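You operate a simulated robot arm through the tools that you are given. There is no shell and no other tool. Be economical: measure what you need, move in short steps, check, and stop when the job is done.

The job below is to be done with a simulated two-armed robot. You get a single attempt, and the scene is never put back.

JOB
Put the white spacer from the top of the work table on top of the glasses case there and the red spacer on top of the sanding block there. Close the lamp guard. Take the bag from the top of the work table and put it on the cooler lid top. Take the chock from the bottom shelf of the steel rack and leave it on the bottom bin of the left bay. Open the counter drawer, fetch the orange roll and set it in the inside of the counter drawer, then shut the drawer. Push the tall drawer shut. Open the counter door, take the cloth from the counter top and leave it on the shelf of the counter cupboard, then shut the door. Fetch the grey bulb from the back of the counter and set it on the right shelf of the cargo rack. Turn the cooler dial to 45. Push the desk drawer shut. Put the tube on the top of the work table away on the bench top. Do these in any order. Set down upright: chock, bulb. The lamp guard goes toward x -1.0, y +0.0, z +0.0 (a direction in the base frame), to its stop.
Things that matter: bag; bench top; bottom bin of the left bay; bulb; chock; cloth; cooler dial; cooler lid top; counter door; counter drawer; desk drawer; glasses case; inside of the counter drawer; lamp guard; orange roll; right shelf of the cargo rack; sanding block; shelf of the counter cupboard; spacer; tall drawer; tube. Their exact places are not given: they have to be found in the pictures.

The check looks at the end state, three seconds after you hand in, the way a careful person would. Anything else that was tipped, shoved, dropped, spilled or broken makes it a failure. A push-on lid holds only when it is set on centred and level and pressed home; a screw cap is set on level and turned clockwise until tight. Flat cloth is picked up by pressing the open fingertips on it (5 to 10 N) and closing them slowly along it; thin cloth reads only 2 to 8 mm in the jaws.

ROBOT AND FRAMES
Two 7-joint arms with two-finger parallel grippers on one trunk, on a base that drives. Base frame: it is fixed to the floor where the robot stands at the start and does not move with it; the origin is under the middle of the robot, x ahead of it, y to its left, z up. Units: mm, degrees, N and s.
The left shoulder is at the start at [70, 133, 1226], the right one opposite. Places, roughly: bag [750, 250, 1000]; bench top [-5200, 1900, 900]; bottom bin of the left bay [-3700, 1900, 100]; bulb [750, 2250, 1000]; chock (12x7x13 cm) [-1400, -1200, 200]; cloth (6x10x3 cm) [700, 2300, 900]; cooler dial [800, 3400, 800]; cooler lid top [900, 3100, 800]; counter door [600, 1800, 500]; counter drawer [700, 2200, 800]; desk drawer [-1000, 1900, 700]; glasses case (6x16x5 cm) [500, -500, 900]; inside of the counter drawer [800, 2200, 700]; lamp guard [700, -300, 900]; orange roll (7x7x4 cm) [-1300, -1200, 700]; right shelf of the cargo rack [400, 3800, 400]; sanding block [750, 0, 1000]; shelf of the counter cupboard [800, 1800, 500]; spacer [500, -250, 750]; tall drawer [500, 2200, 300]; tube [500, 750, 1000]. Payload 1.57 kg a hand.
The TCP of each hand is the grasp point between the finger pads, 30 mm short of the fingertips. In the tool frame z runs along the fingers and y along their closing line. Largest opening 80 mm; finger width 17, thickness 12; the body of the gripper, 40 by 82 mm, starts 80 mm behind the TCP.
Orientation is that of the tool frame in the base frame, as a unit quaternion [x, y, z, w]. With the fingers straight down and closing along the base's y, the tool's x points along the base's -x, its y along +y and its z along -z.

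CONTROLS
- The arms move only by the tool nudge_tool. It takes "left_steps", "right_steps" or both (then of equal length, played together; a hand with none holds still); each is a list of rows, each an object (a shift or turn left out is 0, a gripper value left out holds the last) with "jaw": the finger opening in mm, from 0 to 80; "xyz": the shift along the tool's x, y, z in mm, a list of three; "turn": the turn, a rotation vector about the tool's x, y, z in degrees, a list of three. In form: [{"jaw": jaw, "xyz": [dx, dy, dz], "turn": [wx, wy, wz]}, ...]. A call has 1 to 8 rows; each row is the pose to reach, as a shift and turn from the pose commanded when the call began, along the tool's axes at that moment. Rows are played at 5 a second. More than 50 mm and 8.6 degrees between two rows, or a gripper value outside its range, and nothing of the call is played. Where a pose cannot be reached the arm comes as near as it can. A force on the tool above 40 N (or 10 N above the force at the start of the call, whichever is more), or a blocked arm, ends the call early, and 0.2 s more pass. The fingers move at their own pace (about 153 mm/s each) and stop on an object; they squeeze with about 37 N. The grip force told is the motor's: it shows also when the fingers shut on nothing. Time passes only in rows, and 0.2 s behind the last, so rows that repeat a pose let the fingers close. It gives the time, the measured TCP pose, the force on the tool (base axes), the opening and the grip force at its end, in the units of the frame above (readings bear some noise), with the torque about the TCP (base axes, N m) and any sound that the robot's microphone picked up.
- Cameras (640 x 400 px; columns grow to the right, rows downward): "scene" is now at [130.6, -2, 1440.4]; the picture's right is [-0.02, -1.00, 0.00], its down [-0.71, 0.01, -0.70] and it looks along [0.70, -0.01, -0.71] (base axes); focal length 214 px, centre (320, 200). "left" rides on the left gripper at [72, 7, -122] in its tool frame; the picture's right is [-0.09, 1.00, 0.00], its down [-0.84, -0.08, -0.54] and it looks along [-0.54, -0.05, 0.84] (tool axes); focal length 238 px, centre (320, 200). "right" rides on the right gripper at [72, -7, -122] in its tool frame; the picture's right is [0.09, 1.00, 0.00], its down [-0.84, 0.08, -0.54] and it looks along [-0.54, 0.05, 0.84] (tool axes); focal length 238 px, centre (320, 200).
- snapshot(camera): a new picture of that camera. The clock stands still meanwhile.
- lift_body(by): slides the trunk up (or, below 0, down) by that many mm; the arms and the scene camera ride with it, the base frame stays. It gives what a move gives, with no picture.
- roll_base(legs): drives the robot by 1 to 6 legs, each [ahead, left, turn to the left] in mm, mm and degrees, along the robot's own axes; the way and the turn of a leg run together, so that a leg with both is an arc; at most 1500 mm and 180 degrees a leg. The arms and the cameras ride along, it lands a little off, and it stops where it bumps. It gives what a move gives.
- head_to(pan, tilt): turns the head with the scene camera to pan (to the left, within 86 degrees either way) and tilt (down, from -29 to 69), counted from straight ahead of the robot. It gives what a move gives.
- measure_at(camera, pixels): for up to 12 pixels [column, row] of the newest picture of that camera ("zoom" is the newest enlarged one), the place [x, y, z] in the base frame of the surface seen there, good to about 2 mm. The clock stands still meanwhile.
- enlarge(camera, box): a new picture of the part [left, top, right, bottom] of that camera's present view, enlarged. The clock stands still meanwhile.
- sign_off(): hands the job in; it is judged then, once.

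Work in short steps. Measure before you move; look again where a grasp or a placing could have gone wrong, and mend it. You have 378 turns and 352 pictures in all, those below and enlarged ones among them. Open the grippers and draw the arms clear of the work before you hand the job in, unless the task says otherwise; then end with one line.

The tools are called after "Call:" as name(argument=value, ...) on one line, values as JSON. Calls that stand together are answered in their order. nudge_tool: Moves the arms, as the interface text tells. Its arguments: {"type":"object","properties":{"left_steps":{"type":"array","items":{"type":"object","properties":{"jaw":{"type":"number"},"xyz":{"type":"array","items":{"type":"number"}},"turn":{"type":"array","items":{"type":"number"}}}}},"right_steps":{"type":"array","items":{"type":"object","properties":{"jaw":{"type":"number"},"xyz":{"type":"array","items":{"type":"number"}},"turn":{"type":"array","items":{"type":"number"}}}}}},"required":[]} The other tools are called the same way: lift_body (by) slides the trunk up or down; roll_base (legs) drives the base; head_to (pan, tilt) turns the head that bears the scene camera; snapshot (camera) takes a picture; measure_at (camera, pixels) gives the place of the surface under pixels of a picture; enlarge (camera, box) takes an enlarged picture of a part of a camera's view; sign_off () hands the job in.

At the start:

```text
t: 0.0
left_tool_pos: [438.3, 118.1, 1131.3]
left_ee_rot: [0.0, 1.0, 0.0, 0.0]
left_contact_force: [0.3, 0.4, 0.2]
left_torque: [-0.02, 0.05, -0.02]
left_width: 80.2
left_grasp_force: 0.1
right_tool_pos: [456.1, -286.7, 1126.2]
right_ee_rot: [-0.001, 1.0, 0.0, 0.0]
right_contact_force: [-0.6, 0.7, 0.4]
right_torque: [-0.02, 0.02, 0.02]
right_width: 80.1
right_grasp_force: 0.1
trunk travel left (down, up): [-800.0, 140.0]
robot x, y, heading: [1.7, -1.1, -0.1]
head pan, tilt: [-1.0, 45.2]
```

scene: 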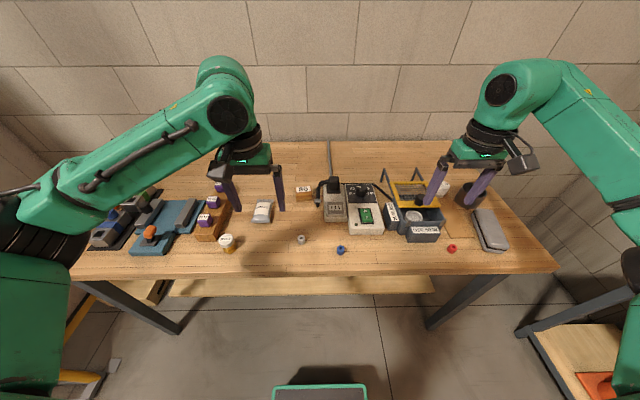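
right: 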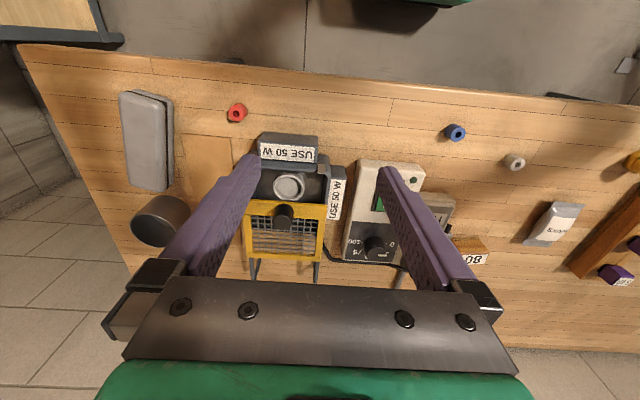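
left: 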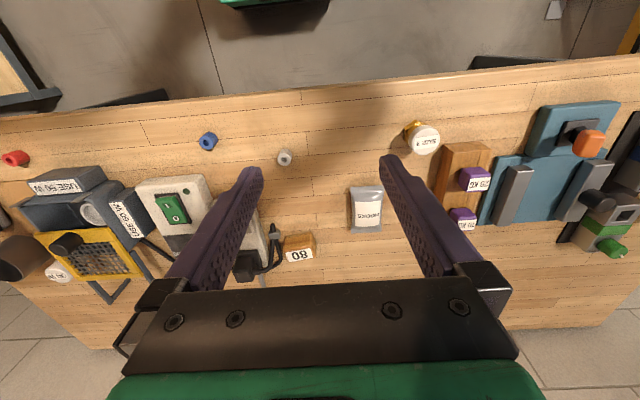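

The table shows spacers (white ~(301,239), blue (341,250), red (452,248)), glasses case (490,230), bag (263,212). I enlarge the table to identify things.

Call:
enlarge(camera="scene", box=[280, 150, 540, 290])

Call:
enlarge(camera="scene", box=[80, 150, 320, 290])

Call:
measure_at(camera="scene", pixels=[[301, 239], [341, 250], [452, 248], [490, 230], [263, 212], [304, 192], [228, 243], [275, 240], [400, 190]])

```text
2.46 times, centred on (410, 220) of scene
```

zoom: 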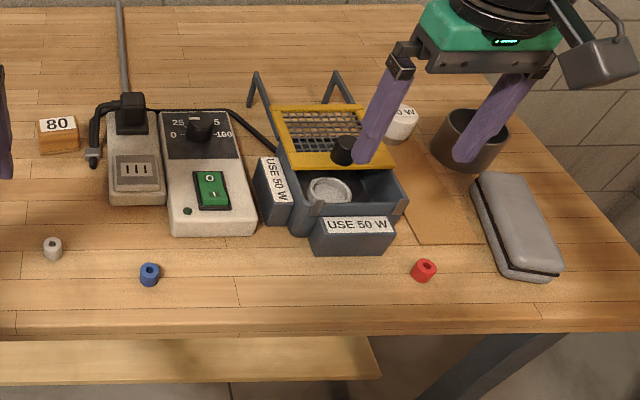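

```text
2.67 times, centred on (200, 220) of scene
```

zoom: 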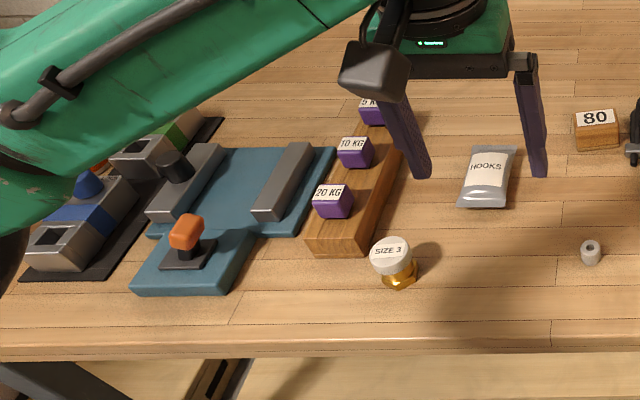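

```text
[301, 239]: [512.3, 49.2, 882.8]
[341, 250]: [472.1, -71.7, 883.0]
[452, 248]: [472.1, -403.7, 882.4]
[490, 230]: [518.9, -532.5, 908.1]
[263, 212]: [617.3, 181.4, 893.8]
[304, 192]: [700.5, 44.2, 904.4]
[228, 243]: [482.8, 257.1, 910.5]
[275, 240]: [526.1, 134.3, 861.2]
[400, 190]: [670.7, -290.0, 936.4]
```

White spacer near (512,49), top z 883, table z 861; sanding block "80" at (700,44,904). I lower the trunk 150 and then look from the left hand.

Call:
lift_body(by=-150)

Call:
nudge_tool(left_steps=[{"jaw": 60, "xyz": [-25, -25, 0]}, {"jaw": 60, "xyz": [-50, -50, 0]}, {"jaw": 60, "xyz": [-74, -69, 0]}])

Call:
snapshot(camera="left")

Call:
snapshot(camera="scene")

```text
t: 1.8
left_tool_pos: [438.2, 118.6, 981.1]
left_ee_rot: [-0.001, 1.0, 0.0, 0.0]
left_contact_force: [0.5, 0.0, 0.3]
left_torque: [-0.01, 0.0, 0.0]
left_width: 79.9
left_grasp_force: 0.0
right_tool_pos: [455.9, -287.3, 976.1]
right_ee_rot: [0.0, 1.0, 0.0, -0.001]
right_contact_force: [-0.1, -0.2, -0.6]
right_torque: [-0.01, -0.01, 0.0]
right_width: 80.3
right_grasp_force: 0.1
trunk travel left (down, up): [-650.0, 290.0]
robot x, y, heading: [-0.8, 2.7, 0.0]
head pan, tilt: [-1.0, 45.2]
```

```text
t: 2.5
left_tool_pos: [513.1, 47.9, 981.1]
left_ee_rot: [0.001, 1.0, 0.0, -0.001]
left_contact_force: [0.8, 0.7, -0.2]
left_torque: [0.03, 0.01, 0.01]
left_width: 59.7
left_grasp_force: 0.0
right_tool_pos: [456.5, -288.3, 975.4]
right_ee_rot: [0.0, 1.0, 0.0, -0.001]
right_contact_force: [0.3, 0.2, -0.3]
right_torque: [0.0, 0.01, 0.0]
right_width: 80.0
right_grasp_force: 0.1
trunk travel left (down, up): [-650.0, 290.0]
robot x, y, heading: [-0.1, -1.7, -0.0]
head pan, tilt: [-1.0, 45.2]
```

```text
346 pictures are left
```

left: 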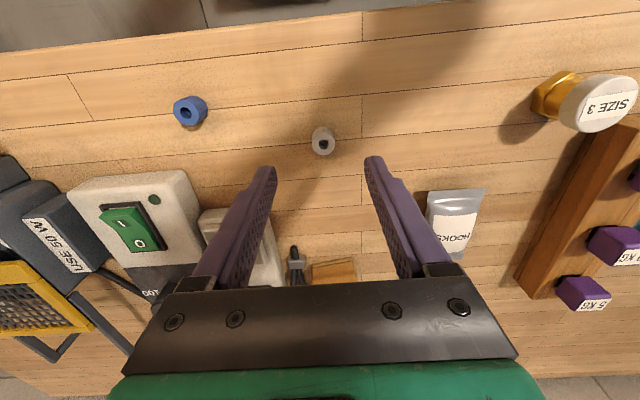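

```text
345 pictures are left
```

scene: 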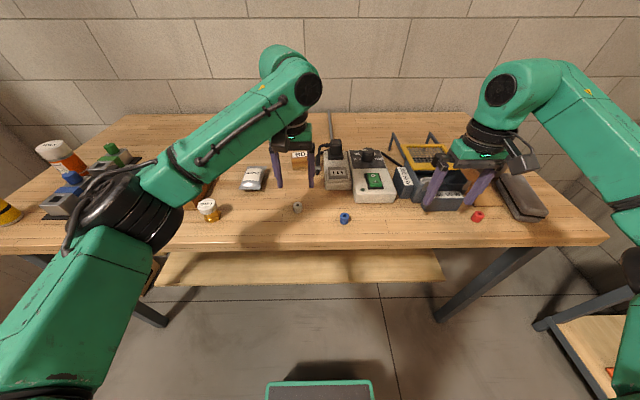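

The white spacer is at (323,140) in the left picture; I measure it and the block.

Call:
measure_at(camera="left", pixels=[[323, 133], [315, 140], [331, 140], [323, 147], [322, 152], [188, 105], [335, 270], [318, 275], [353, 280], [345, 120]])

Call:
enlarge(camera="scene", box=[280, 110, 560, 250])

Call:
enlarge(camera="left", box=[280, 110, 370, 170])

```text
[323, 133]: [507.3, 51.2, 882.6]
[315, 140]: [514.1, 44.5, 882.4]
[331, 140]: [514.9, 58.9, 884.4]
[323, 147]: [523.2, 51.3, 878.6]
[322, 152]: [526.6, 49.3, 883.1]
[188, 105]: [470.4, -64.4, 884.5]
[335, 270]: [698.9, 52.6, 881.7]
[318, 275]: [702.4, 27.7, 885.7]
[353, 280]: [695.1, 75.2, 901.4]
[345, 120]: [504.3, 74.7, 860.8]
```

```text
2.29 times, centred on (420, 180) of scene
```

zoom: 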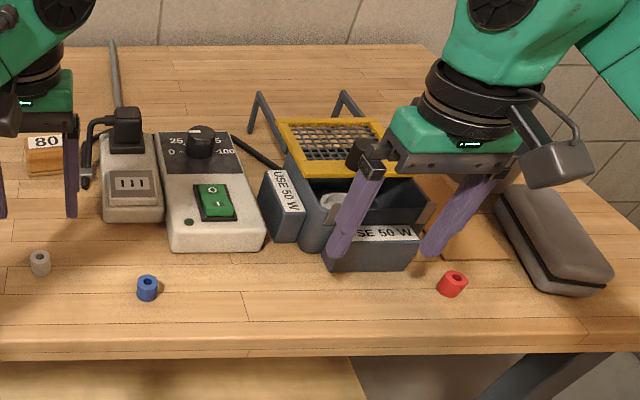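

```text
6.67 times, centred on (325, 140) of left
```

zoom: 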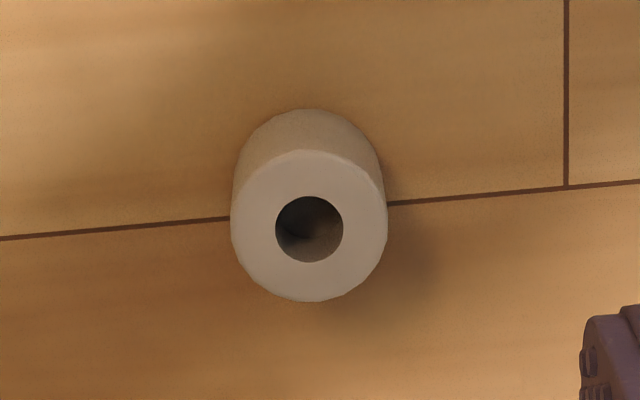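

White spacer centre ≈(518.5,51.5), top 883. I go down with the left hand and grip it.

Call:
nudge_tool(left_steps=[{"jaw": 45, "xyz": [-6, 3.5, 40]}, {"jaw": 45, "xyz": [-6, 3.5, 70]}, {"jaw": 45, "xyz": [-6, 3.5, 85]}, {"jaw": 10, "xyz": [-6, 3.5, 85]}, {"jaw": 5, "xyz": [-6, 3.5, 85]}, {"jaw": 5, "xyz": [-6, 3.5, 85]}])

Call:
snapshot(camera="left")

```text
t: 4.0
left_tool_pos: [518.8, 51.9, 896.8]
left_ee_rot: [-0.001, 1.0, 0.0, 0.0]
left_contact_force: [0.0, 0.0, -1.4]
left_torque: [0.02, 0.02, -0.02]
left_width: 18.7
left_grasp_force: 32.4
right_tool_pos: [457.6, -286.9, 976.1]
right_ee_rot: [0.0, 1.0, 0.0, 0.0]
right_contact_force: [-0.4, -0.8, 0.5]
right_torque: [0.0, -0.02, 0.0]
right_width: 80.1
right_grasp_force: 0.1
trunk travel left (down, up): [-650.0, 290.0]
robot x, y, heading: [0.2, -0.2, -0.4]
head pan, tilt: [-1.0, 45.2]
```

```text
342 pictures are left
```

left: 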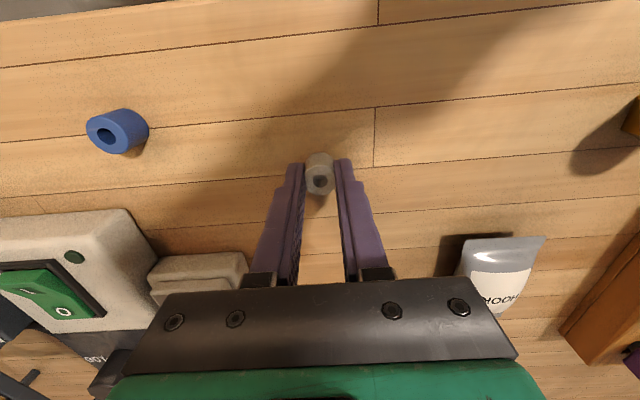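

White spacer held (18.7 mm). I raise it and move the right hand over the red spacer.

Call:
nudge_tool(left_steps=[{"xyz": [0, 0, -40]}, {"xyz": [0, 0, -80]}, {"xyz": [0, 0, -120]}], right_steps=[{"jaw": 60, "xyz": [0, -40, 0]}, {"jaw": 60, "xyz": [-5, -80, 0]}, {"jaw": 60, "xyz": [-15, -117, 0]}])

Call:
enlarge(camera="right", box=[260, 110, 380, 190])

Call:
snapshot(camera="right")

```text
t: 4.8
left_tool_pos: [517.6, 52.4, 1017.3]
left_ee_rot: [-0.001, 1.0, 0.0, 0.001]
left_contact_force: [-1.0, -0.5, -0.5]
left_torque: [0.01, -0.04, 0.01]
left_width: 18.6
left_grasp_force: 33.1
right_tool_pos: [458.3, -348.7, 977.7]
right_ee_rot: [0.0, 1.0, 0.0, 0.0]
right_contact_force: [-0.2, 0.8, -0.4]
right_torque: [0.0, -0.02, -0.02]
right_width: 60.0
right_grasp_force: 0.0
right hand out of reach, approached as far as the arm can: row 2, 3
trunk travel left (down, up): [-650.0, 290.0]
robot x, y, heading: [-4.0, -2.0, -0.3]
head pan, tilt: [-1.0, 45.2]
```

```text
5.00 times, centred on (320, 150) of right
```

zoom: 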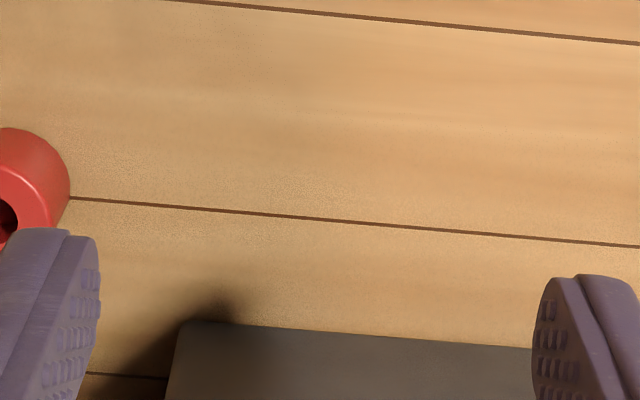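

```text
340 pictures are left
```

right: 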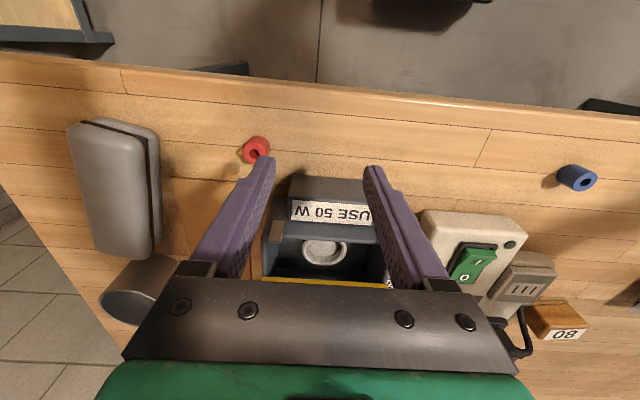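

The right arm's side reach ends near y=-350, so I'll drive sideways; first I check what stands to the right by looking there with the head.

Call:
head_to(pan=-60, tilt=45)

Call:
snapshot(camera="scene")

Call:
measure_at(camera="scene", pixels=[[100, 250], [200, 250], [300, 250], [400, 250], [200, 350], [300, 350], [400, 350], [300, 200], [400, 200], [500, 200], [500, 250]])

```text
t: 6.0
left_tool_pos: [519.8, 51.6, 1015.2]
left_ee_rot: [-0.001, 1.0, 0.0, 0.0]
left_contact_force: [-1.0, 0.7, -0.6]
left_torque: [-0.01, -0.01, -0.01]
left_width: 18.2
left_grasp_force: 33.3
right_tool_pos: [460.0, -348.8, 977.7]
right_ee_rot: [-0.001, 1.0, 0.0, 0.0]
right_contact_force: [0.3, -1.0, -0.5]
right_torque: [0.0, -0.01, -0.02]
right_width: 60.2
right_grasp_force: 0.0
trunk travel left (down, up): [-650.0, 290.0]
robot x, y, heading: [-1.8, -0.0, 0.1]
head pan, tilt: [-60.0, 45.0]
```

```text
339 pictures are left
```

scene: 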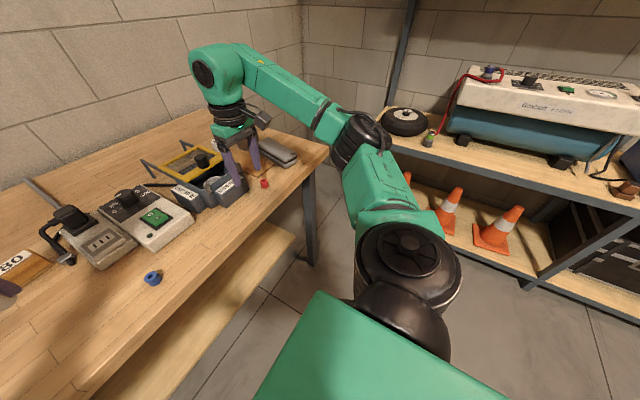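

```text
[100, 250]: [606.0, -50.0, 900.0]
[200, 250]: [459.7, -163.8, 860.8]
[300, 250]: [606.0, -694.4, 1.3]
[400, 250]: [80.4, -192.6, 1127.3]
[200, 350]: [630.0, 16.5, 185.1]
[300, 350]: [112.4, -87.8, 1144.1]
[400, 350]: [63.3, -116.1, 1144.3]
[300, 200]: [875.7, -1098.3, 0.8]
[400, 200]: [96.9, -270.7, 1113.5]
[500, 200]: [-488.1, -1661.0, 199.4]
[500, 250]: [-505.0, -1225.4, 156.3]
```

Clear floor to y≈-1000. I drive 400 right with both hands up.

Call:
roll_base(legs=[[0, -400, 0]])

Call:
head_to(pan=0, tilt=50)

Call:
snapshot(camera="scene")

Call:
snapshot(camera="left")

```text
t: 8.5
left_tool_pos: [519.3, -339.8, 1017.1]
left_ee_rot: [-0.001, 1.0, 0.0, 0.0]
left_contact_force: [1.0, 0.2, -0.5]
left_torque: [0.0, 0.02, 0.0]
left_width: 18.6
left_grasp_force: 32.7
right_tool_pos: [461.0, -739.7, 978.4]
right_ee_rot: [-0.001, 1.0, 0.0, 0.0]
right_contact_force: [-0.1, 0.4, 0.1]
right_torque: [-0.01, 0.0, 0.0]
right_width: 60.1
right_grasp_force: 0.2
trunk travel left (down, up): [-650.0, 290.0]
robot x, y, heading: [-4.7, -395.3, 0.1]
head pan, tilt: [-60.0, 45.0]
```

```text
t: 9.8
left_tool_pos: [518.3, -339.5, 1016.3]
left_ee_rot: [-0.002, 1.0, 0.0, 0.0]
left_contact_force: [-1.0, 1.5, 0.1]
left_torque: [0.02, -0.01, 0.01]
left_width: 18.0
left_grasp_force: 32.9
right_tool_pos: [459.8, -739.1, 977.2]
right_ee_rot: [-0.001, 1.0, 0.0, 0.0]
right_contact_force: [0.1, -0.3, -0.2]
right_torque: [0.0, -0.02, 0.01]
right_width: 60.0
right_grasp_force: 0.0
trunk travel left (down, up): [-650.0, 290.0]
robot x, y, heading: [-2.7, -394.2, -0.0]
head pan, tilt: [0.0, 50.0]
```

```text
338 pictures are left
```

scene: 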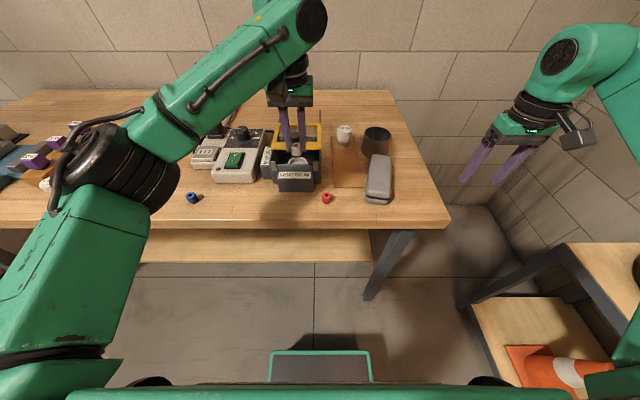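

```text
337 pictures are left
```

left: 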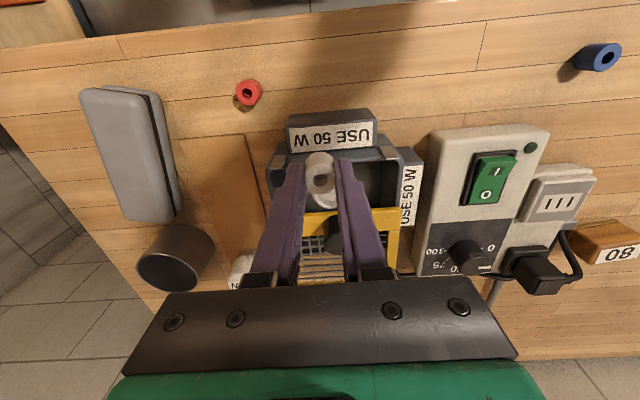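

I measure the case top and the red spacer in the left picture.

Call:
measure_at(camera="left", pixels=[[90, 110], [143, 105], [118, 110], [125, 150], [105, 155], [150, 150], [130, 200], [250, 85], [250, 98], [240, 92], [258, 92]])

Call:
measure_at(camera="scene", pixels=[[310, 185], [295, 160], [340, 150], [377, 135], [380, 175], [278, 147], [305, 147]])

```text
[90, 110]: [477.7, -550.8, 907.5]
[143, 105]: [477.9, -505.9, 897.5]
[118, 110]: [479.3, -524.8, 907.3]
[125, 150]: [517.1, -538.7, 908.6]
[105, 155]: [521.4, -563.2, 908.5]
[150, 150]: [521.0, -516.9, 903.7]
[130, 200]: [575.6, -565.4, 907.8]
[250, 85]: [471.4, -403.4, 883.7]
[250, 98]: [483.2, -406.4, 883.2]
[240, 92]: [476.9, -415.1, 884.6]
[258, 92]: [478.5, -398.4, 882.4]
```

```text
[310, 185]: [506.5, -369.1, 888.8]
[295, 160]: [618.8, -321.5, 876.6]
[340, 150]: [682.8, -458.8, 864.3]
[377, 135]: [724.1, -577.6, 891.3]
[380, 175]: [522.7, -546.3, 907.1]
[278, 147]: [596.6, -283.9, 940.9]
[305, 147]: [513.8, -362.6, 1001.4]
```

Case top centre ≈(520,-541,908). I carry the white spacer over it.

Call:
nudge_tool(left_steps=[{"xyz": [0, -40, 0]}, {"xyz": [0, -80, 0]}, {"xyz": [0, -120, 0]}, {"xyz": [0, -160, 0]}, {"xyz": [-2, -201, 0]}, {"xyz": [-2, -201, 0]}])

```text
t: 11.2
left_tool_pos: [505.5, -490.1, 1017.8]
left_ee_rot: [0.0, 1.0, 0.001, -0.001]
left_contact_force: [0.0, 0.0, -0.1]
left_torque: [-0.01, -0.02, 0.03]
left_width: 18.3
left_grasp_force: 32.1
left hand out of reach, approached as far as the arm can: row 4, 5, 6
right_tool_pos: [458.7, -740.9, 977.3]
right_ee_rot: [-0.001, 1.0, 0.0, 0.0]
right_contact_force: [0.5, -0.2, 0.8]
right_torque: [0.01, -0.02, 0.03]
right_width: 60.0
right_grasp_force: 0.1
trunk travel left (down, up): [-650.0, 290.0]
robot x, y, heading: [0.2, -392.5, 0.1]
head pan, tilt: [0.0, 50.0]
```

Short by about 51 mm; I drive 55 mm more to the right.

Call:
roll_base(legs=[[0, -60, 0]])

Call:
nudge_tool(left_steps=[{"xyz": [0, 0, 0]}])

```text
t: 12.2
left_tool_pos: [506.0, -548.1, 1017.9]
left_ee_rot: [0.001, 1.0, 0.0, -0.001]
left_contact_force: [0.2, -0.3, -0.1]
left_torque: [0.02, 0.0, 0.0]
left_width: 20.0
left_grasp_force: 34.4
right_tool_pos: [459.6, -799.3, 978.1]
right_ee_rot: [-0.001, 1.0, -0.001, 0.0]
right_contact_force: [0.2, -0.4, 0.5]
right_torque: [0.02, 0.0, 0.03]
right_width: 60.2
right_grasp_force: 0.0
trunk travel left (down, up): [-650.0, 290.0]
robot x, y, heading: [-2.1, -454.7, 0.3]
head pan, tilt: [0.0, 50.0]
```

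```text
t: 12.6
left_tool_pos: [506.6, -546.4, 1017.0]
left_ee_rot: [-0.001, 1.0, -0.001, -0.002]
left_contact_force: [-0.5, 0.1, 0.0]
left_torque: [0.0, 0.04, -0.02]
left_width: 20.0
left_grasp_force: 33.7
right_tool_pos: [460.1, -797.4, 978.2]
right_ee_rot: [-0.002, 1.0, -0.001, 0.0]
right_contact_force: [0.5, 0.7, 0.2]
right_torque: [0.0, -0.01, -0.02]
right_width: 60.1
right_grasp_force: 0.2
trunk travel left (down, up): [-650.0, 290.0]
robot x, y, heading: [-0.3, -456.0, -0.0]
head pan, tilt: [0.0, 50.0]
```

Now over the case at (506,-546). I lower 50 with a small y correction, then see.

Call:
nudge_tool(left_steps=[{"xyz": [0, 7, 25]}, {"xyz": [0, 7, 50]}])

Call:
snapshot(camera="left")

```text
t: 13.2
left_tool_pos: [507.5, -541.8, 967.1]
left_ee_rot: [0.0, 1.0, 0.0, -0.002]
left_contact_force: [-0.1, 0.2, 0.1]
left_torque: [0.03, 0.01, -0.03]
left_width: 19.7
left_grasp_force: 33.6
right_tool_pos: [460.6, -799.7, 976.6]
right_ee_rot: [-0.001, 1.0, 0.0, 0.0]
right_contact_force: [-0.1, 0.3, 0.0]
right_torque: [-0.01, -0.03, -0.01]
right_width: 59.9
right_grasp_force: 0.0
trunk travel left (down, up): [-650.0, 290.0]
robot x, y, heading: [2.3, -450.6, 0.4]
head pan, tilt: [0.0, 50.0]
```

```text
336 pictures are left
```

left: 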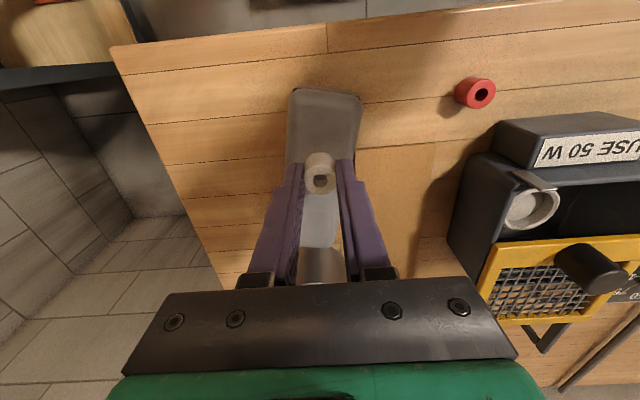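

Centred over the case. I lower to contact and release.

Call:
nudge_tool(left_steps=[{"xyz": [0, 0, 12]}, {"xyz": [0, 0, 18]}, {"xyz": [0, 0, 21.5]}, {"xyz": [0, 0, 21.5]}])

Call:
enlarge(camera="left", box=[240, 80, 420, 260])

```text
t: 14.2
left_tool_pos: [507.4, -541.4, 945.2]
left_ee_rot: [0.0, 1.0, 0.001, -0.002]
left_contact_force: [0.0, -0.1, -0.3]
left_torque: [0.01, -0.03, 0.01]
left_width: 20.2
left_grasp_force: 33.7
right_tool_pos: [460.6, -799.4, 977.5]
right_ee_rot: [0.0, 1.0, 0.0, 0.0]
right_contact_force: [0.8, 0.1, 0.0]
right_torque: [0.01, 0.03, 0.02]
right_width: 59.8
right_grasp_force: 0.1
trunk travel left (down, up): [-650.0, 290.0]
robot x, y, heading: [0.2, -451.0, -0.1]
head pan, tilt: [0.0, 50.0]
```

```text
2.22 times, centred on (330, 170) of left
```

zoom: 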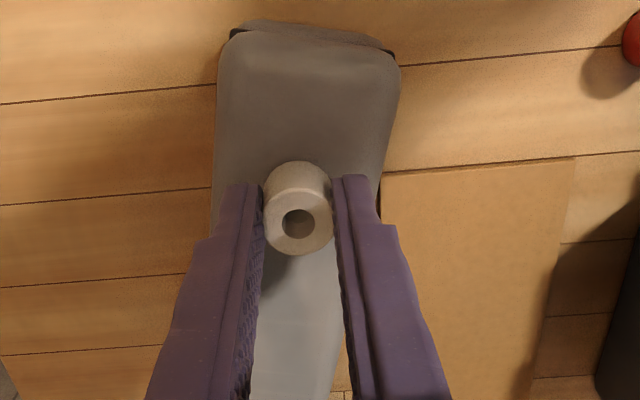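

No contact yet; down 2 more and check.

Call:
nudge_tool(left_steps=[{"xyz": [0, 0, 1]}, {"xyz": [0, 0, 2]}])

```text
t: 14.8
left_tool_pos: [506.4, -541.5, 943.9]
left_ee_rot: [0.0, 1.0, 0.0, -0.001]
left_contact_force: [0.4, -0.4, 5.1]
left_torque: [0.01, -0.09, -0.01]
left_width: 20.1
left_grasp_force: 34.2
right_tool_pos: [460.3, -799.6, 977.7]
right_ee_rot: [-0.001, 1.0, 0.0, 0.0]
right_contact_force: [1.2, -0.4, -0.3]
right_torque: [-0.01, 0.0, -0.01]
right_width: 59.9
right_grasp_force: 0.1
trunk travel left (down, up): [-650.0, 290.0]
robot x, y, heading: [2.1, -451.9, 0.1]
head pan, tilt: [0.0, 50.0]
```

Contact of 5 N. I open and retreat upward.

Call:
nudge_tool(left_steps=[{"jaw": 24, "xyz": [0, 0, 2]}, {"jaw": 36, "xyz": [0, 0, 2]}, {"jaw": 40, "xyz": [0, 0, -20]}, {"jaw": 50, "xyz": [0, 0, -60]}, {"jaw": 50, "xyz": [0, 0, -90]}])

Call:
snapshot(camera="left")

```text
t: 16.0
left_tool_pos: [506.5, -541.5, 1031.9]
left_ee_rot: [0.0, 1.0, 0.0, 0.0]
left_contact_force: [0.2, -0.2, -1.1]
left_torque: [0.02, 0.0, -0.01]
left_width: 50.1
left_grasp_force: 0.0
right_tool_pos: [459.3, -799.8, 978.1]
right_ee_rot: [-0.002, 1.0, 0.0, 0.001]
right_contact_force: [-0.5, -0.6, 0.2]
right_torque: [0.02, 0.01, 0.0]
right_width: 60.0
right_grasp_force: 0.2
trunk travel left (down, up): [-650.0, 290.0]
robot x, y, heading: [-2.3, -457.0, 0.1]
head pan, tilt: [0.0, 50.0]
```

```text
334 pictures are left
```

left: 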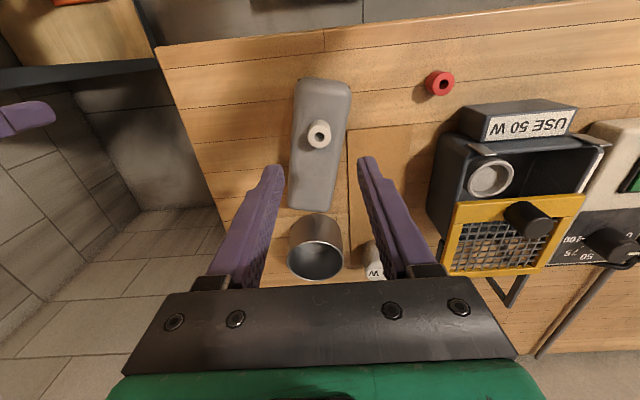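

White spacer stands on the case. I measure the red spacer and the lamp box's near edge.

Call:
measure_at(camera="left", pixels=[[438, 75], [440, 92], [430, 85], [452, 85], [475, 107], [485, 135], [527, 215], [460, 230]])

Call:
enlarge(camera="left", box=[400, 60, 480, 110])

```text
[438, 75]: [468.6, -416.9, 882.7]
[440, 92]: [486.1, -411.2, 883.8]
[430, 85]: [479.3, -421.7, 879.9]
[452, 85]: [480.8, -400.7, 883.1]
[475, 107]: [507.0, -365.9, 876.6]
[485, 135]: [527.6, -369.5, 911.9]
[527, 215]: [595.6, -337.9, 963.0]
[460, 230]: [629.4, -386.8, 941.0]
```

```text
8.00 times, centred on (440, 85) of left
```

zoom: 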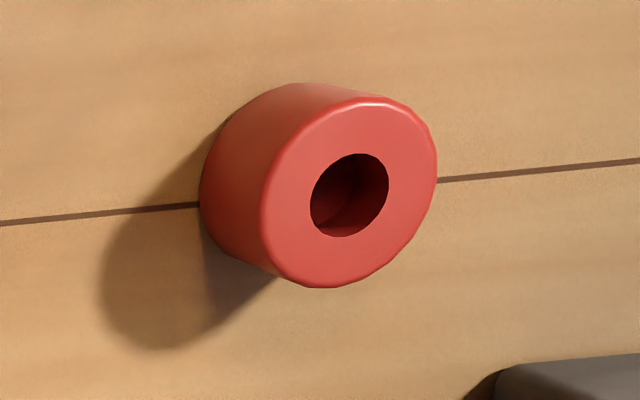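

Red spacer centre ≈(478.5,-407.5). I move over and grip it with the left hand.

Call:
nudge_tool(left_steps=[{"jaw": 45, "xyz": [10, 45, 0]}, {"jaw": 45, "xyz": [20, 90, 0]}, {"jaw": 45, "xyz": [28, 134, 20]}, {"jaw": 45, "xyz": [28, 134, 65]}, {"jaw": 45, "xyz": [28, 134, 105]}, {"jaw": 45, "xyz": [28, 134, 105]}])

Call:
enlarge(camera="left", box=[220, 80, 420, 230])

```text
t: 17.4
left_tool_pos: [476.8, -407.0, 927.3]
left_ee_rot: [0.0, 1.0, 0.0, -0.002]
left_contact_force: [-0.5, 0.5, -0.4]
left_torque: [0.01, 0.03, 0.01]
left_width: 45.1
left_grasp_force: 0.0
right_tool_pos: [461.4, -798.6, 978.0]
right_ee_rot: [-0.001, 1.0, 0.0, 0.0]
right_contact_force: [-0.2, -0.2, 0.9]
right_torque: [0.02, 0.01, -0.04]
right_width: 59.9
right_grasp_force: 0.0
trunk travel left (down, up): [-650.0, 290.0]
robot x, y, heading: [3.2, -454.5, 0.2]
head pan, tilt: [0.0, 50.0]
```

```text
2.67 times, centred on (320, 155) of left
```

zoom: 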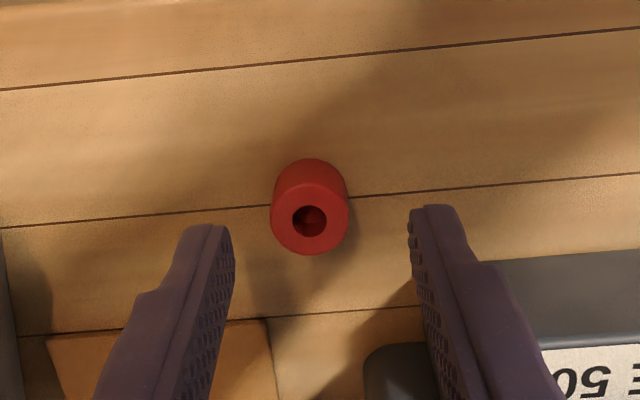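

Aligned. I descend and close.

Call:
nudge_tool(left_steps=[{"jaw": 45, "xyz": [-1, -1, 20]}, {"jaw": 45, "xyz": [-1, -1, 32]}, {"jaw": 10, "xyz": [-1, -1, 32]}, {"jaw": 5, "xyz": [-1, -1, 32]}, {"jaw": 5, "xyz": [-1, -1, 32]}, {"jaw": 5, "xyz": [-1, -1, -10]}, {"jaw": 5, "xyz": [-1, -1, -50]}, {"jaw": 5, "xyz": [-1, -1, -90]}])

```text
t: 19.2
left_tool_pos: [478.7, -408.6, 1019.4]
left_ee_rot: [0.0, 1.0, 0.001, -0.003]
left_contact_force: [-0.5, 0.0, 0.0]
left_torque: [0.0, -0.03, 0.0]
left_width: 18.8
left_grasp_force: 32.8
right_tool_pos: [458.7, -800.5, 977.3]
right_ee_rot: [-0.001, 1.0, 0.0, 0.001]
right_contact_force: [-0.3, 0.9, -0.3]
right_torque: [0.0, -0.01, 0.0]
right_width: 59.8
right_grasp_force: 0.0
trunk travel left (down, up): [-650.0, 290.0]
robot x, y, heading: [2.2, -453.6, 0.0]
head pan, tilt: [0.0, 50.0]
```

Red spacer held. I raise the right hand and drive left 250 so the right arm can reach the lamp guard knob.

Call:
nudge_tool(right_steps=[{"jaw": 60, "xyz": [0, 0, -30]}, {"jaw": 60, "xyz": [0, 0, -70]}])

Call:
roll_base(legs=[[0, 270, 0]])

Call:
nudge_tool(right_steps=[{"jaw": 60, "xyz": [0, 40, 0]}, {"jaw": 60, "xyz": [0, 80, 0]}, {"jaw": 60, "xyz": [0, 120, 0]}, {"jaw": 60, "xyz": [0, 170, 0]}])

Call:
snapshot(camera="right")

Call:
snapshot(camera="scene")

```text
t: 19.8
left_tool_pos: [478.1, -407.2, 1019.1]
left_ee_rot: [0.0, 1.0, 0.0, -0.001]
left_contact_force: [-1.5, -0.2, 0.9]
left_torque: [-0.01, -0.01, 0.02]
left_width: 18.4
left_grasp_force: 32.7
right_tool_pos: [455.0, -792.8, 1046.9]
right_ee_rot: [0.0, 1.0, -0.001, 0.001]
right_contact_force: [0.2, 0.2, -0.1]
right_torque: [-0.01, 0.0, -0.03]
right_width: 60.2
right_grasp_force: 0.0
right hand out of reach, approached as far as the arm can: row 2
trunk travel left (down, up): [-650.0, 290.0]
robot x, y, heading: [-2.0, -453.1, 0.3]
head pan, tilt: [0.0, 50.0]
```

```text
t: 21.7
left_tool_pos: [478.7, -140.5, 1018.4]
left_ee_rot: [0.001, 1.0, 0.001, -0.002]
left_contact_force: [0.6, 0.6, 0.4]
left_torque: [0.04, -0.02, -0.01]
left_width: 18.2
left_grasp_force: 32.6
right_tool_pos: [454.8, -524.1, 1046.9]
right_ee_rot: [0.001, 1.0, 0.0, 0.0]
right_contact_force: [1.1, 0.1, 0.0]
right_torque: [-0.02, 0.02, -0.03]
right_width: 60.0
right_grasp_force: 0.1
trunk travel left (down, up): [-650.0, 290.0]
robot x, y, heading: [2.5, -183.5, -0.1]
head pan, tilt: [0.0, 50.0]
```

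```text
t: 22.7
left_tool_pos: [478.8, -137.9, 1017.8]
left_ee_rot: [-0.001, 1.0, -0.001, -0.001]
left_contact_force: [0.3, 0.4, -0.3]
left_torque: [-0.03, 0.01, -0.01]
left_width: 18.6
left_grasp_force: 32.3
right_tool_pos: [456.6, -354.3, 1043.0]
right_ee_rot: [0.002, 1.0, 0.0, 0.0]
right_contact_force: [-0.1, 1.6, 0.2]
right_torque: [-0.07, -0.01, 0.0]
right_width: 60.0
right_grasp_force: 0.0
trunk travel left (down, up): [-650.0, 290.0]
robot x, y, heading: [0.9, -181.0, -0.1]
head pan, tilt: [0.0, 50.0]
```

```text
331 pictures are left
```

right: 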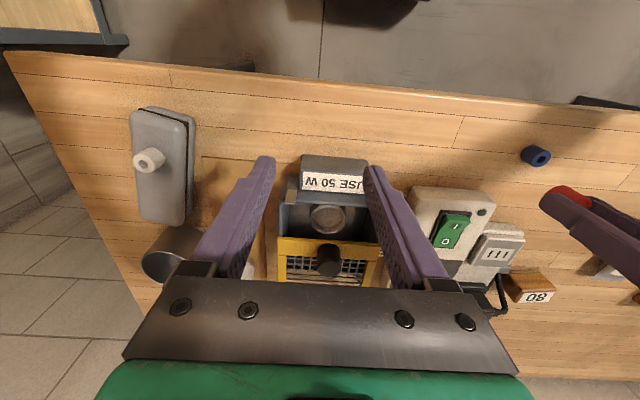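

```text
330 pictures are left
```

scene: 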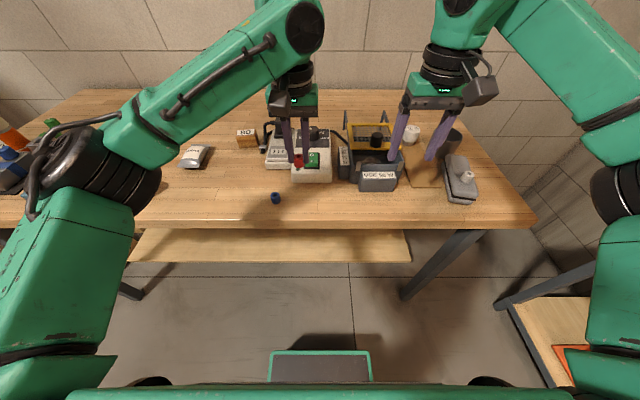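

I measure the knob in the right picture at (328,258).

Call:
measure_at(camera="right", pixels=[[328, 248], [328, 258], [316, 258], [340, 258], [328, 270], [300, 247], [300, 270], [365, 262], [285, 245], [285, 205]])

Call:
measure_at(camera="scene", pixels=[[376, 134], [370, 138], [382, 138], [376, 144], [355, 124], [360, 148], [345, 115]])

Call:
enlarge(camera="scene", box=[320, 100, 460, 200])

```text
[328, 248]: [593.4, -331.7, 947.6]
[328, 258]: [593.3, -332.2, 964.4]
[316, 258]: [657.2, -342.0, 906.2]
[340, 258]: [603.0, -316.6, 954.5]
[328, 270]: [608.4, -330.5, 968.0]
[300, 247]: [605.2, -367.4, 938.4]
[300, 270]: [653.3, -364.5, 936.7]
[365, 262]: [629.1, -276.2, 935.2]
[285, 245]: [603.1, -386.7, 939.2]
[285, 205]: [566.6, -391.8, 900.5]
```

```text
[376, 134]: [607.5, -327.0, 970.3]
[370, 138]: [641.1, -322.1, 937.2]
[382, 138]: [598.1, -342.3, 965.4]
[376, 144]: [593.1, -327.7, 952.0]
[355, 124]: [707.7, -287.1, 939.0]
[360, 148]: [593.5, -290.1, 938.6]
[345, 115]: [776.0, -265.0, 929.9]
```

```text
4.00 times, centred on (390, 150) of scene
```

zoom: 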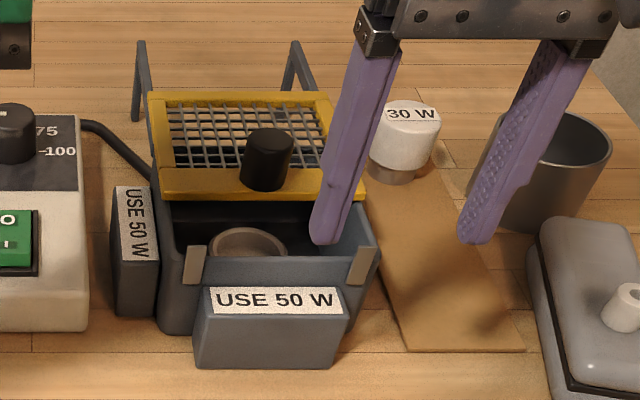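

Knob centre ≈(605,-331), top 970, frame at 939. I bring the right hand over it and look at reach.

Call:
nudge_tool(right_steps=[{"jaw": 60, "xyz": [-40, 10, 0]}, {"jaw": 60, "xyz": [-80, 20, 0]}, {"jaw": 60, "xyz": [-120, 23, 0]}, {"jaw": 60, "xyz": [-148, 23, 0]}, {"jaw": 60, "xyz": [-148, 23, 30]}])

Call:
snapshot(camera="right")

```text
t: 23.9
left_tool_pos: [479.7, -137.8, 1018.0]
left_ee_rot: [0.001, 1.0, 0.0, -0.001]
left_contact_force: [0.8, -0.5, -1.0]
left_torque: [-0.02, 0.03, -0.05]
left_width: 18.2
left_grasp_force: 32.6
right_tool_pos: [581.5, -320.7, 1014.1]
right_ee_rot: [0.001, 1.0, -0.001, 0.0]
right_contact_force: [0.7, 0.5, -0.4]
right_torque: [-0.03, 0.01, 0.0]
right_width: 60.0
right_grasp_force: 0.1
right hand out of reach, approached as far as the arm can: row 3, 4, 5
trunk travel left (down, up): [-650.0, 290.0]
robot x, y, heading: [-2.0, -183.3, -0.0]
head pan, tilt: [0.0, 50.0]
```

```text
328 pictures are left
```

right: 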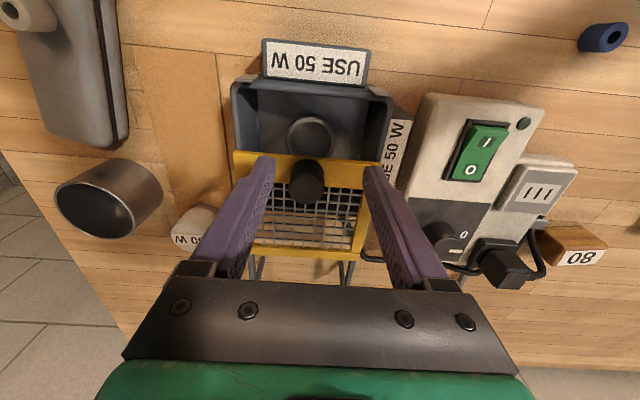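

About 25 mm short in x. I check front clearance of the base to the table before driving forward.

Call:
measure_at(camera="scene", pixels=[[320, 353], [320, 375], [300, 229], [300, 222], [300, 232], [300, 262], [470, 235], [410, 295], [150, 380]])

```text
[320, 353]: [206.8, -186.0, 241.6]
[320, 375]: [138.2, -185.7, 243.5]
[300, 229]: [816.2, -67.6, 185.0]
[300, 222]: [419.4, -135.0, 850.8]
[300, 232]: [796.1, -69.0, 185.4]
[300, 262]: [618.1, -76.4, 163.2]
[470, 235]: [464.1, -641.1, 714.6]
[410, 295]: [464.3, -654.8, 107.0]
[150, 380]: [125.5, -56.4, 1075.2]
```

Clear by 200 mm. I drive 100 forward, then recheck.

Call:
roll_base(legs=[[100, 0, 0]])

Call:
nudge_tool(right_steps=[{"xyz": [35, -5, 0]}, {"xyz": [73, -10, 0]}])

Call:
snapshot(camera="right")

```text
t: 25.0
left_tool_pos: [577.1, -140.8, 1019.5]
left_ee_rot: [0.001, 1.0, 0.0, -0.001]
left_contact_force: [0.7, 0.1, 0.2]
left_torque: [-0.03, 0.02, 0.02]
left_width: 18.2
left_grasp_force: 33.0
right_tool_pos: [677.5, -322.0, 1016.8]
right_ee_rot: [0.003, 1.0, 0.0, 0.002]
right_contact_force: [-0.2, 0.0, -0.5]
right_torque: [0.01, -0.02, -0.02]
right_width: 60.1
right_grasp_force: 0.0
trunk travel left (down, up): [-650.0, 290.0]
robot x, y, heading: [100.0, -185.8, 0.0]
head pan, tilt: [0.0, 50.0]
```

```text
t: 25.6
left_tool_pos: [575.4, -139.3, 1018.6]
left_ee_rot: [0.001, 1.0, 0.001, -0.001]
left_contact_force: [0.5, 0.2, 0.1]
left_torque: [-0.05, 0.03, 0.02]
left_width: 18.9
left_grasp_force: 33.8
right_tool_pos: [602.9, -333.1, 1016.4]
right_ee_rot: [0.002, 1.0, 0.0, 0.0]
right_contact_force: [-0.7, 0.5, 0.6]
right_torque: [-0.02, -0.01, 0.02]
right_width: 60.1
right_grasp_force: 0.0
trunk travel left (down, up): [-650.0, 290.0]
robot x, y, heading: [97.6, -183.3, -0.1]
head pan, tilt: [0.0, 50.0]
```

```text
327 pictures are left
```

right: 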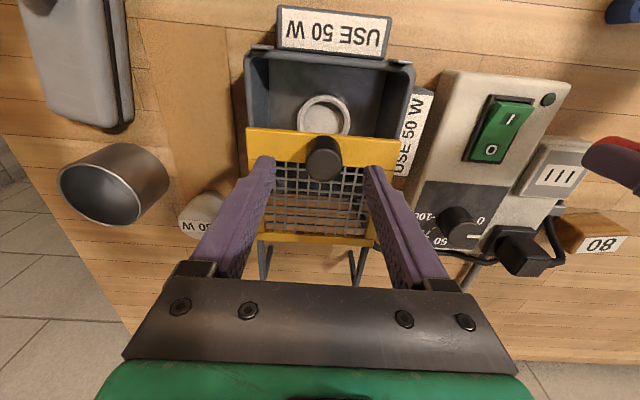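

Over the knob. I descend to tcp z≈976, grip and pull toward −x gently.

Call:
nudge_tool(right_steps=[{"jaw": 60, "xyz": [0, 1, 20]}, {"jaw": 60, "xyz": [0, 1, 40]}, {"jaw": 20, "xyz": [0, 1, 40]}, {"jaw": 15, "xyz": [0, 1, 40]}, {"jaw": 15, "xyz": [0, 1, 40]}])

Call:
nudge_tool(right_steps=[{"xyz": [12, 0, 0]}, {"xyz": [24, 0, 0]}, {"xyz": [36, 0, 0]}, {"xyz": [48, 0, 0]}])

Call:
snapshot(camera="right")

```text
t: 26.8
left_tool_pos: [575.6, -138.0, 1019.0]
left_ee_rot: [0.001, 1.0, -0.001, -0.001]
left_contact_force: [-0.6, -0.3, 0.1]
left_torque: [0.01, 0.0, 0.0]
left_width: 20.1
left_grasp_force: 34.1
right_tool_pos: [604.6, -330.4, 975.5]
right_ee_rot: [0.001, 1.0, -0.001, 0.001]
right_contact_force: [-0.5, 7.8, -3.2]
right_torque: [0.36, -0.09, 0.07]
right_width: 28.7
right_grasp_force: 39.3
trunk travel left (down, up): [-650.0, 290.0]
robot x, y, heading: [102.0, -187.4, 0.0]
head pan, tilt: [0.0, 50.0]
```

```text
t: 27.8
left_tool_pos: [576.5, -138.2, 1018.6]
left_ee_rot: [0.001, 1.0, 0.0, -0.002]
left_contact_force: [0.5, -0.3, 0.1]
left_torque: [-0.01, 0.01, 0.0]
left_width: 20.3
left_grasp_force: 34.3
right_tool_pos: [557.1, -330.4, 975.7]
right_ee_rot: [0.002, 1.0, -0.002, -0.001]
right_contact_force: [-0.9, 6.8, -11.8]
right_torque: [0.21, -0.74, -0.04]
right_width: 28.9
right_grasp_force: 39.3
trunk travel left (down, up): [-650.0, 290.0]
robot x, y, heading: [103.2, -183.4, -0.0]
head pan, tilt: [0.0, 50.0]
```

```text
326 pictures are left
```

right: 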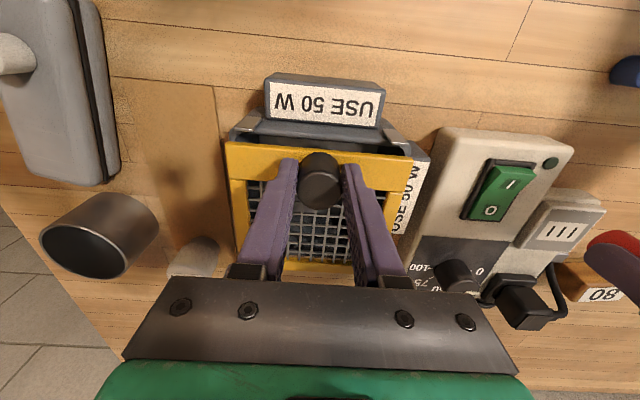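

Sliding well; I keep going to the stop in small steps.

Call:
nudge_tool(right_steps=[{"xyz": [5, 0, 1]}, {"xyz": [10, 0, 1]}, {"xyz": [15, 0, 1]}, {"xyz": [20, 0, 1]}, {"xyz": [25, 0, 1]}])

Call:
snapshot(camera="right")

```text
t: 29.0
left_tool_pos: [574.1, -139.4, 1018.9]
left_ee_rot: [0.002, 1.0, 0.0, -0.001]
left_contact_force: [0.2, 0.4, 0.1]
left_torque: [0.01, -0.02, 0.0]
left_width: 19.8
left_grasp_force: 33.8
right_tool_pos: [528.5, -329.5, 973.6]
right_ee_rot: [0.001, 1.0, -0.002, -0.002]
right_contact_force: [0.2, -0.2, -0.3]
right_torque: [0.0, -0.04, 0.02]
right_width: 14.7
right_grasp_force: 0.1
trunk travel left (down, up): [-650.0, 290.0]
robot x, y, heading: [94.9, -183.1, 0.1]
head pan, tilt: [0.0, 50.0]
```

```text
325 pictures are left
```

right: 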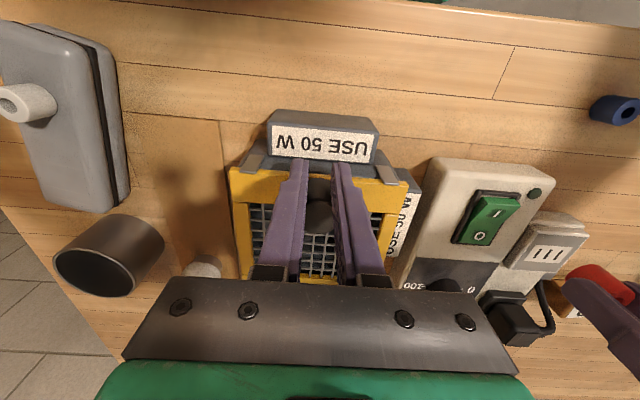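

The fingers slipped off at the stop, it seems. I rise clear and look.

Call:
nudge_tool(right_steps=[{"jaw": 50, "xyz": [0, 0, 0]}, {"jaw": 60, "xyz": [0, 0, -30]}, {"jaw": 60, "xyz": [20, 0, -60]}])

Call:
enlarge(camera="right", box=[200, 120, 440, 280])

Call:
enlarge(camera="scene", box=[300, 110, 480, 230])

```text
t: 29.8
left_tool_pos: [575.2, -139.8, 1019.2]
left_ee_rot: [0.0, 1.0, -0.001, 0.0]
left_contact_force: [0.3, 0.8, -0.2]
left_torque: [0.01, 0.01, 0.02]
left_width: 20.2
left_grasp_force: 33.9
right_tool_pos: [511.9, -328.4, 1036.3]
right_ee_rot: [0.002, 1.0, 0.0, 0.001]
right_contact_force: [-0.2, 0.4, -0.5]
right_torque: [-0.02, 0.0, 0.0]
right_width: 59.9
right_grasp_force: 0.1
trunk travel left (down, up): [-650.0, 290.0]
robot x, y, heading: [100.0, -185.6, 0.2]
head pan, tilt: [0.0, 50.0]
```

```text
2.50 times, centred on (320, 200) of right
```

zoom: 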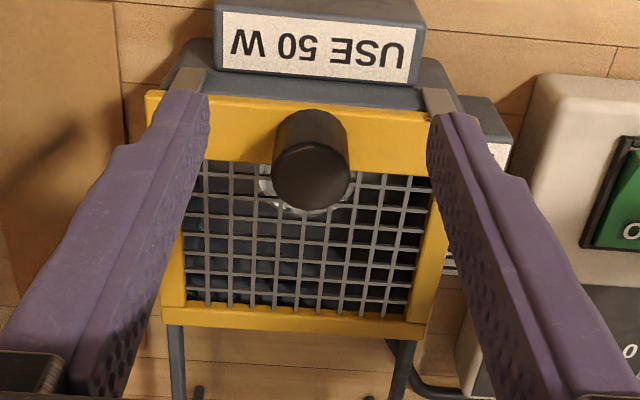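

```text
3.33 times, centred on (390, 170) of scene
```

zoom: 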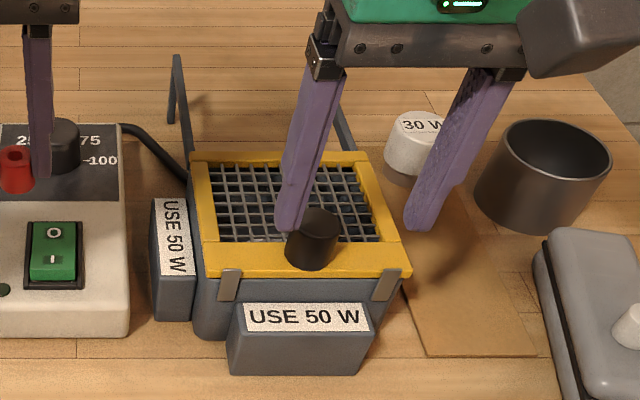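

Guard sits against its front tabs. Now I drive left 150 to place the red spacer.

Call:
roll_base(legs=[[0, 150, 0]])

Call:
snapshot(camera="left")

Call:
snapshot(camera="scene")

```text
t: 31.2
left_tool_pos: [576.3, 10.4, 1019.4]
left_ee_rot: [0.001, 1.0, 0.001, -0.002]
left_contact_force: [-0.7, 0.1, 0.1]
left_torque: [0.04, 0.0, 0.02]
left_width: 20.0
left_grasp_force: 34.2
right_tool_pos: [512.2, -179.1, 1035.5]
right_ee_rot: [0.0, 1.0, 0.001, 0.001]
right_contact_force: [-0.6, -0.7, 0.2]
right_torque: [0.02, 0.01, -0.01]
right_width: 60.2
right_grasp_force: 0.1
trunk travel left (down, up): [-650.0, 290.0]
robot x, y, heading: [96.6, -32.7, -0.0]
head pan, tilt: [0.0, 50.0]
```

```text
322 pictures are left
```

left: 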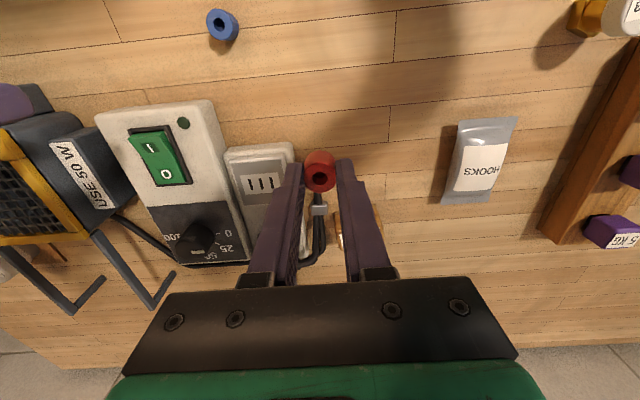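

```text
321 pictures are left
```

scene: 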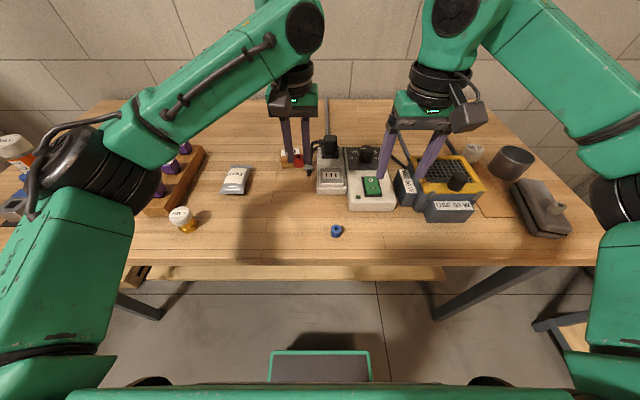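

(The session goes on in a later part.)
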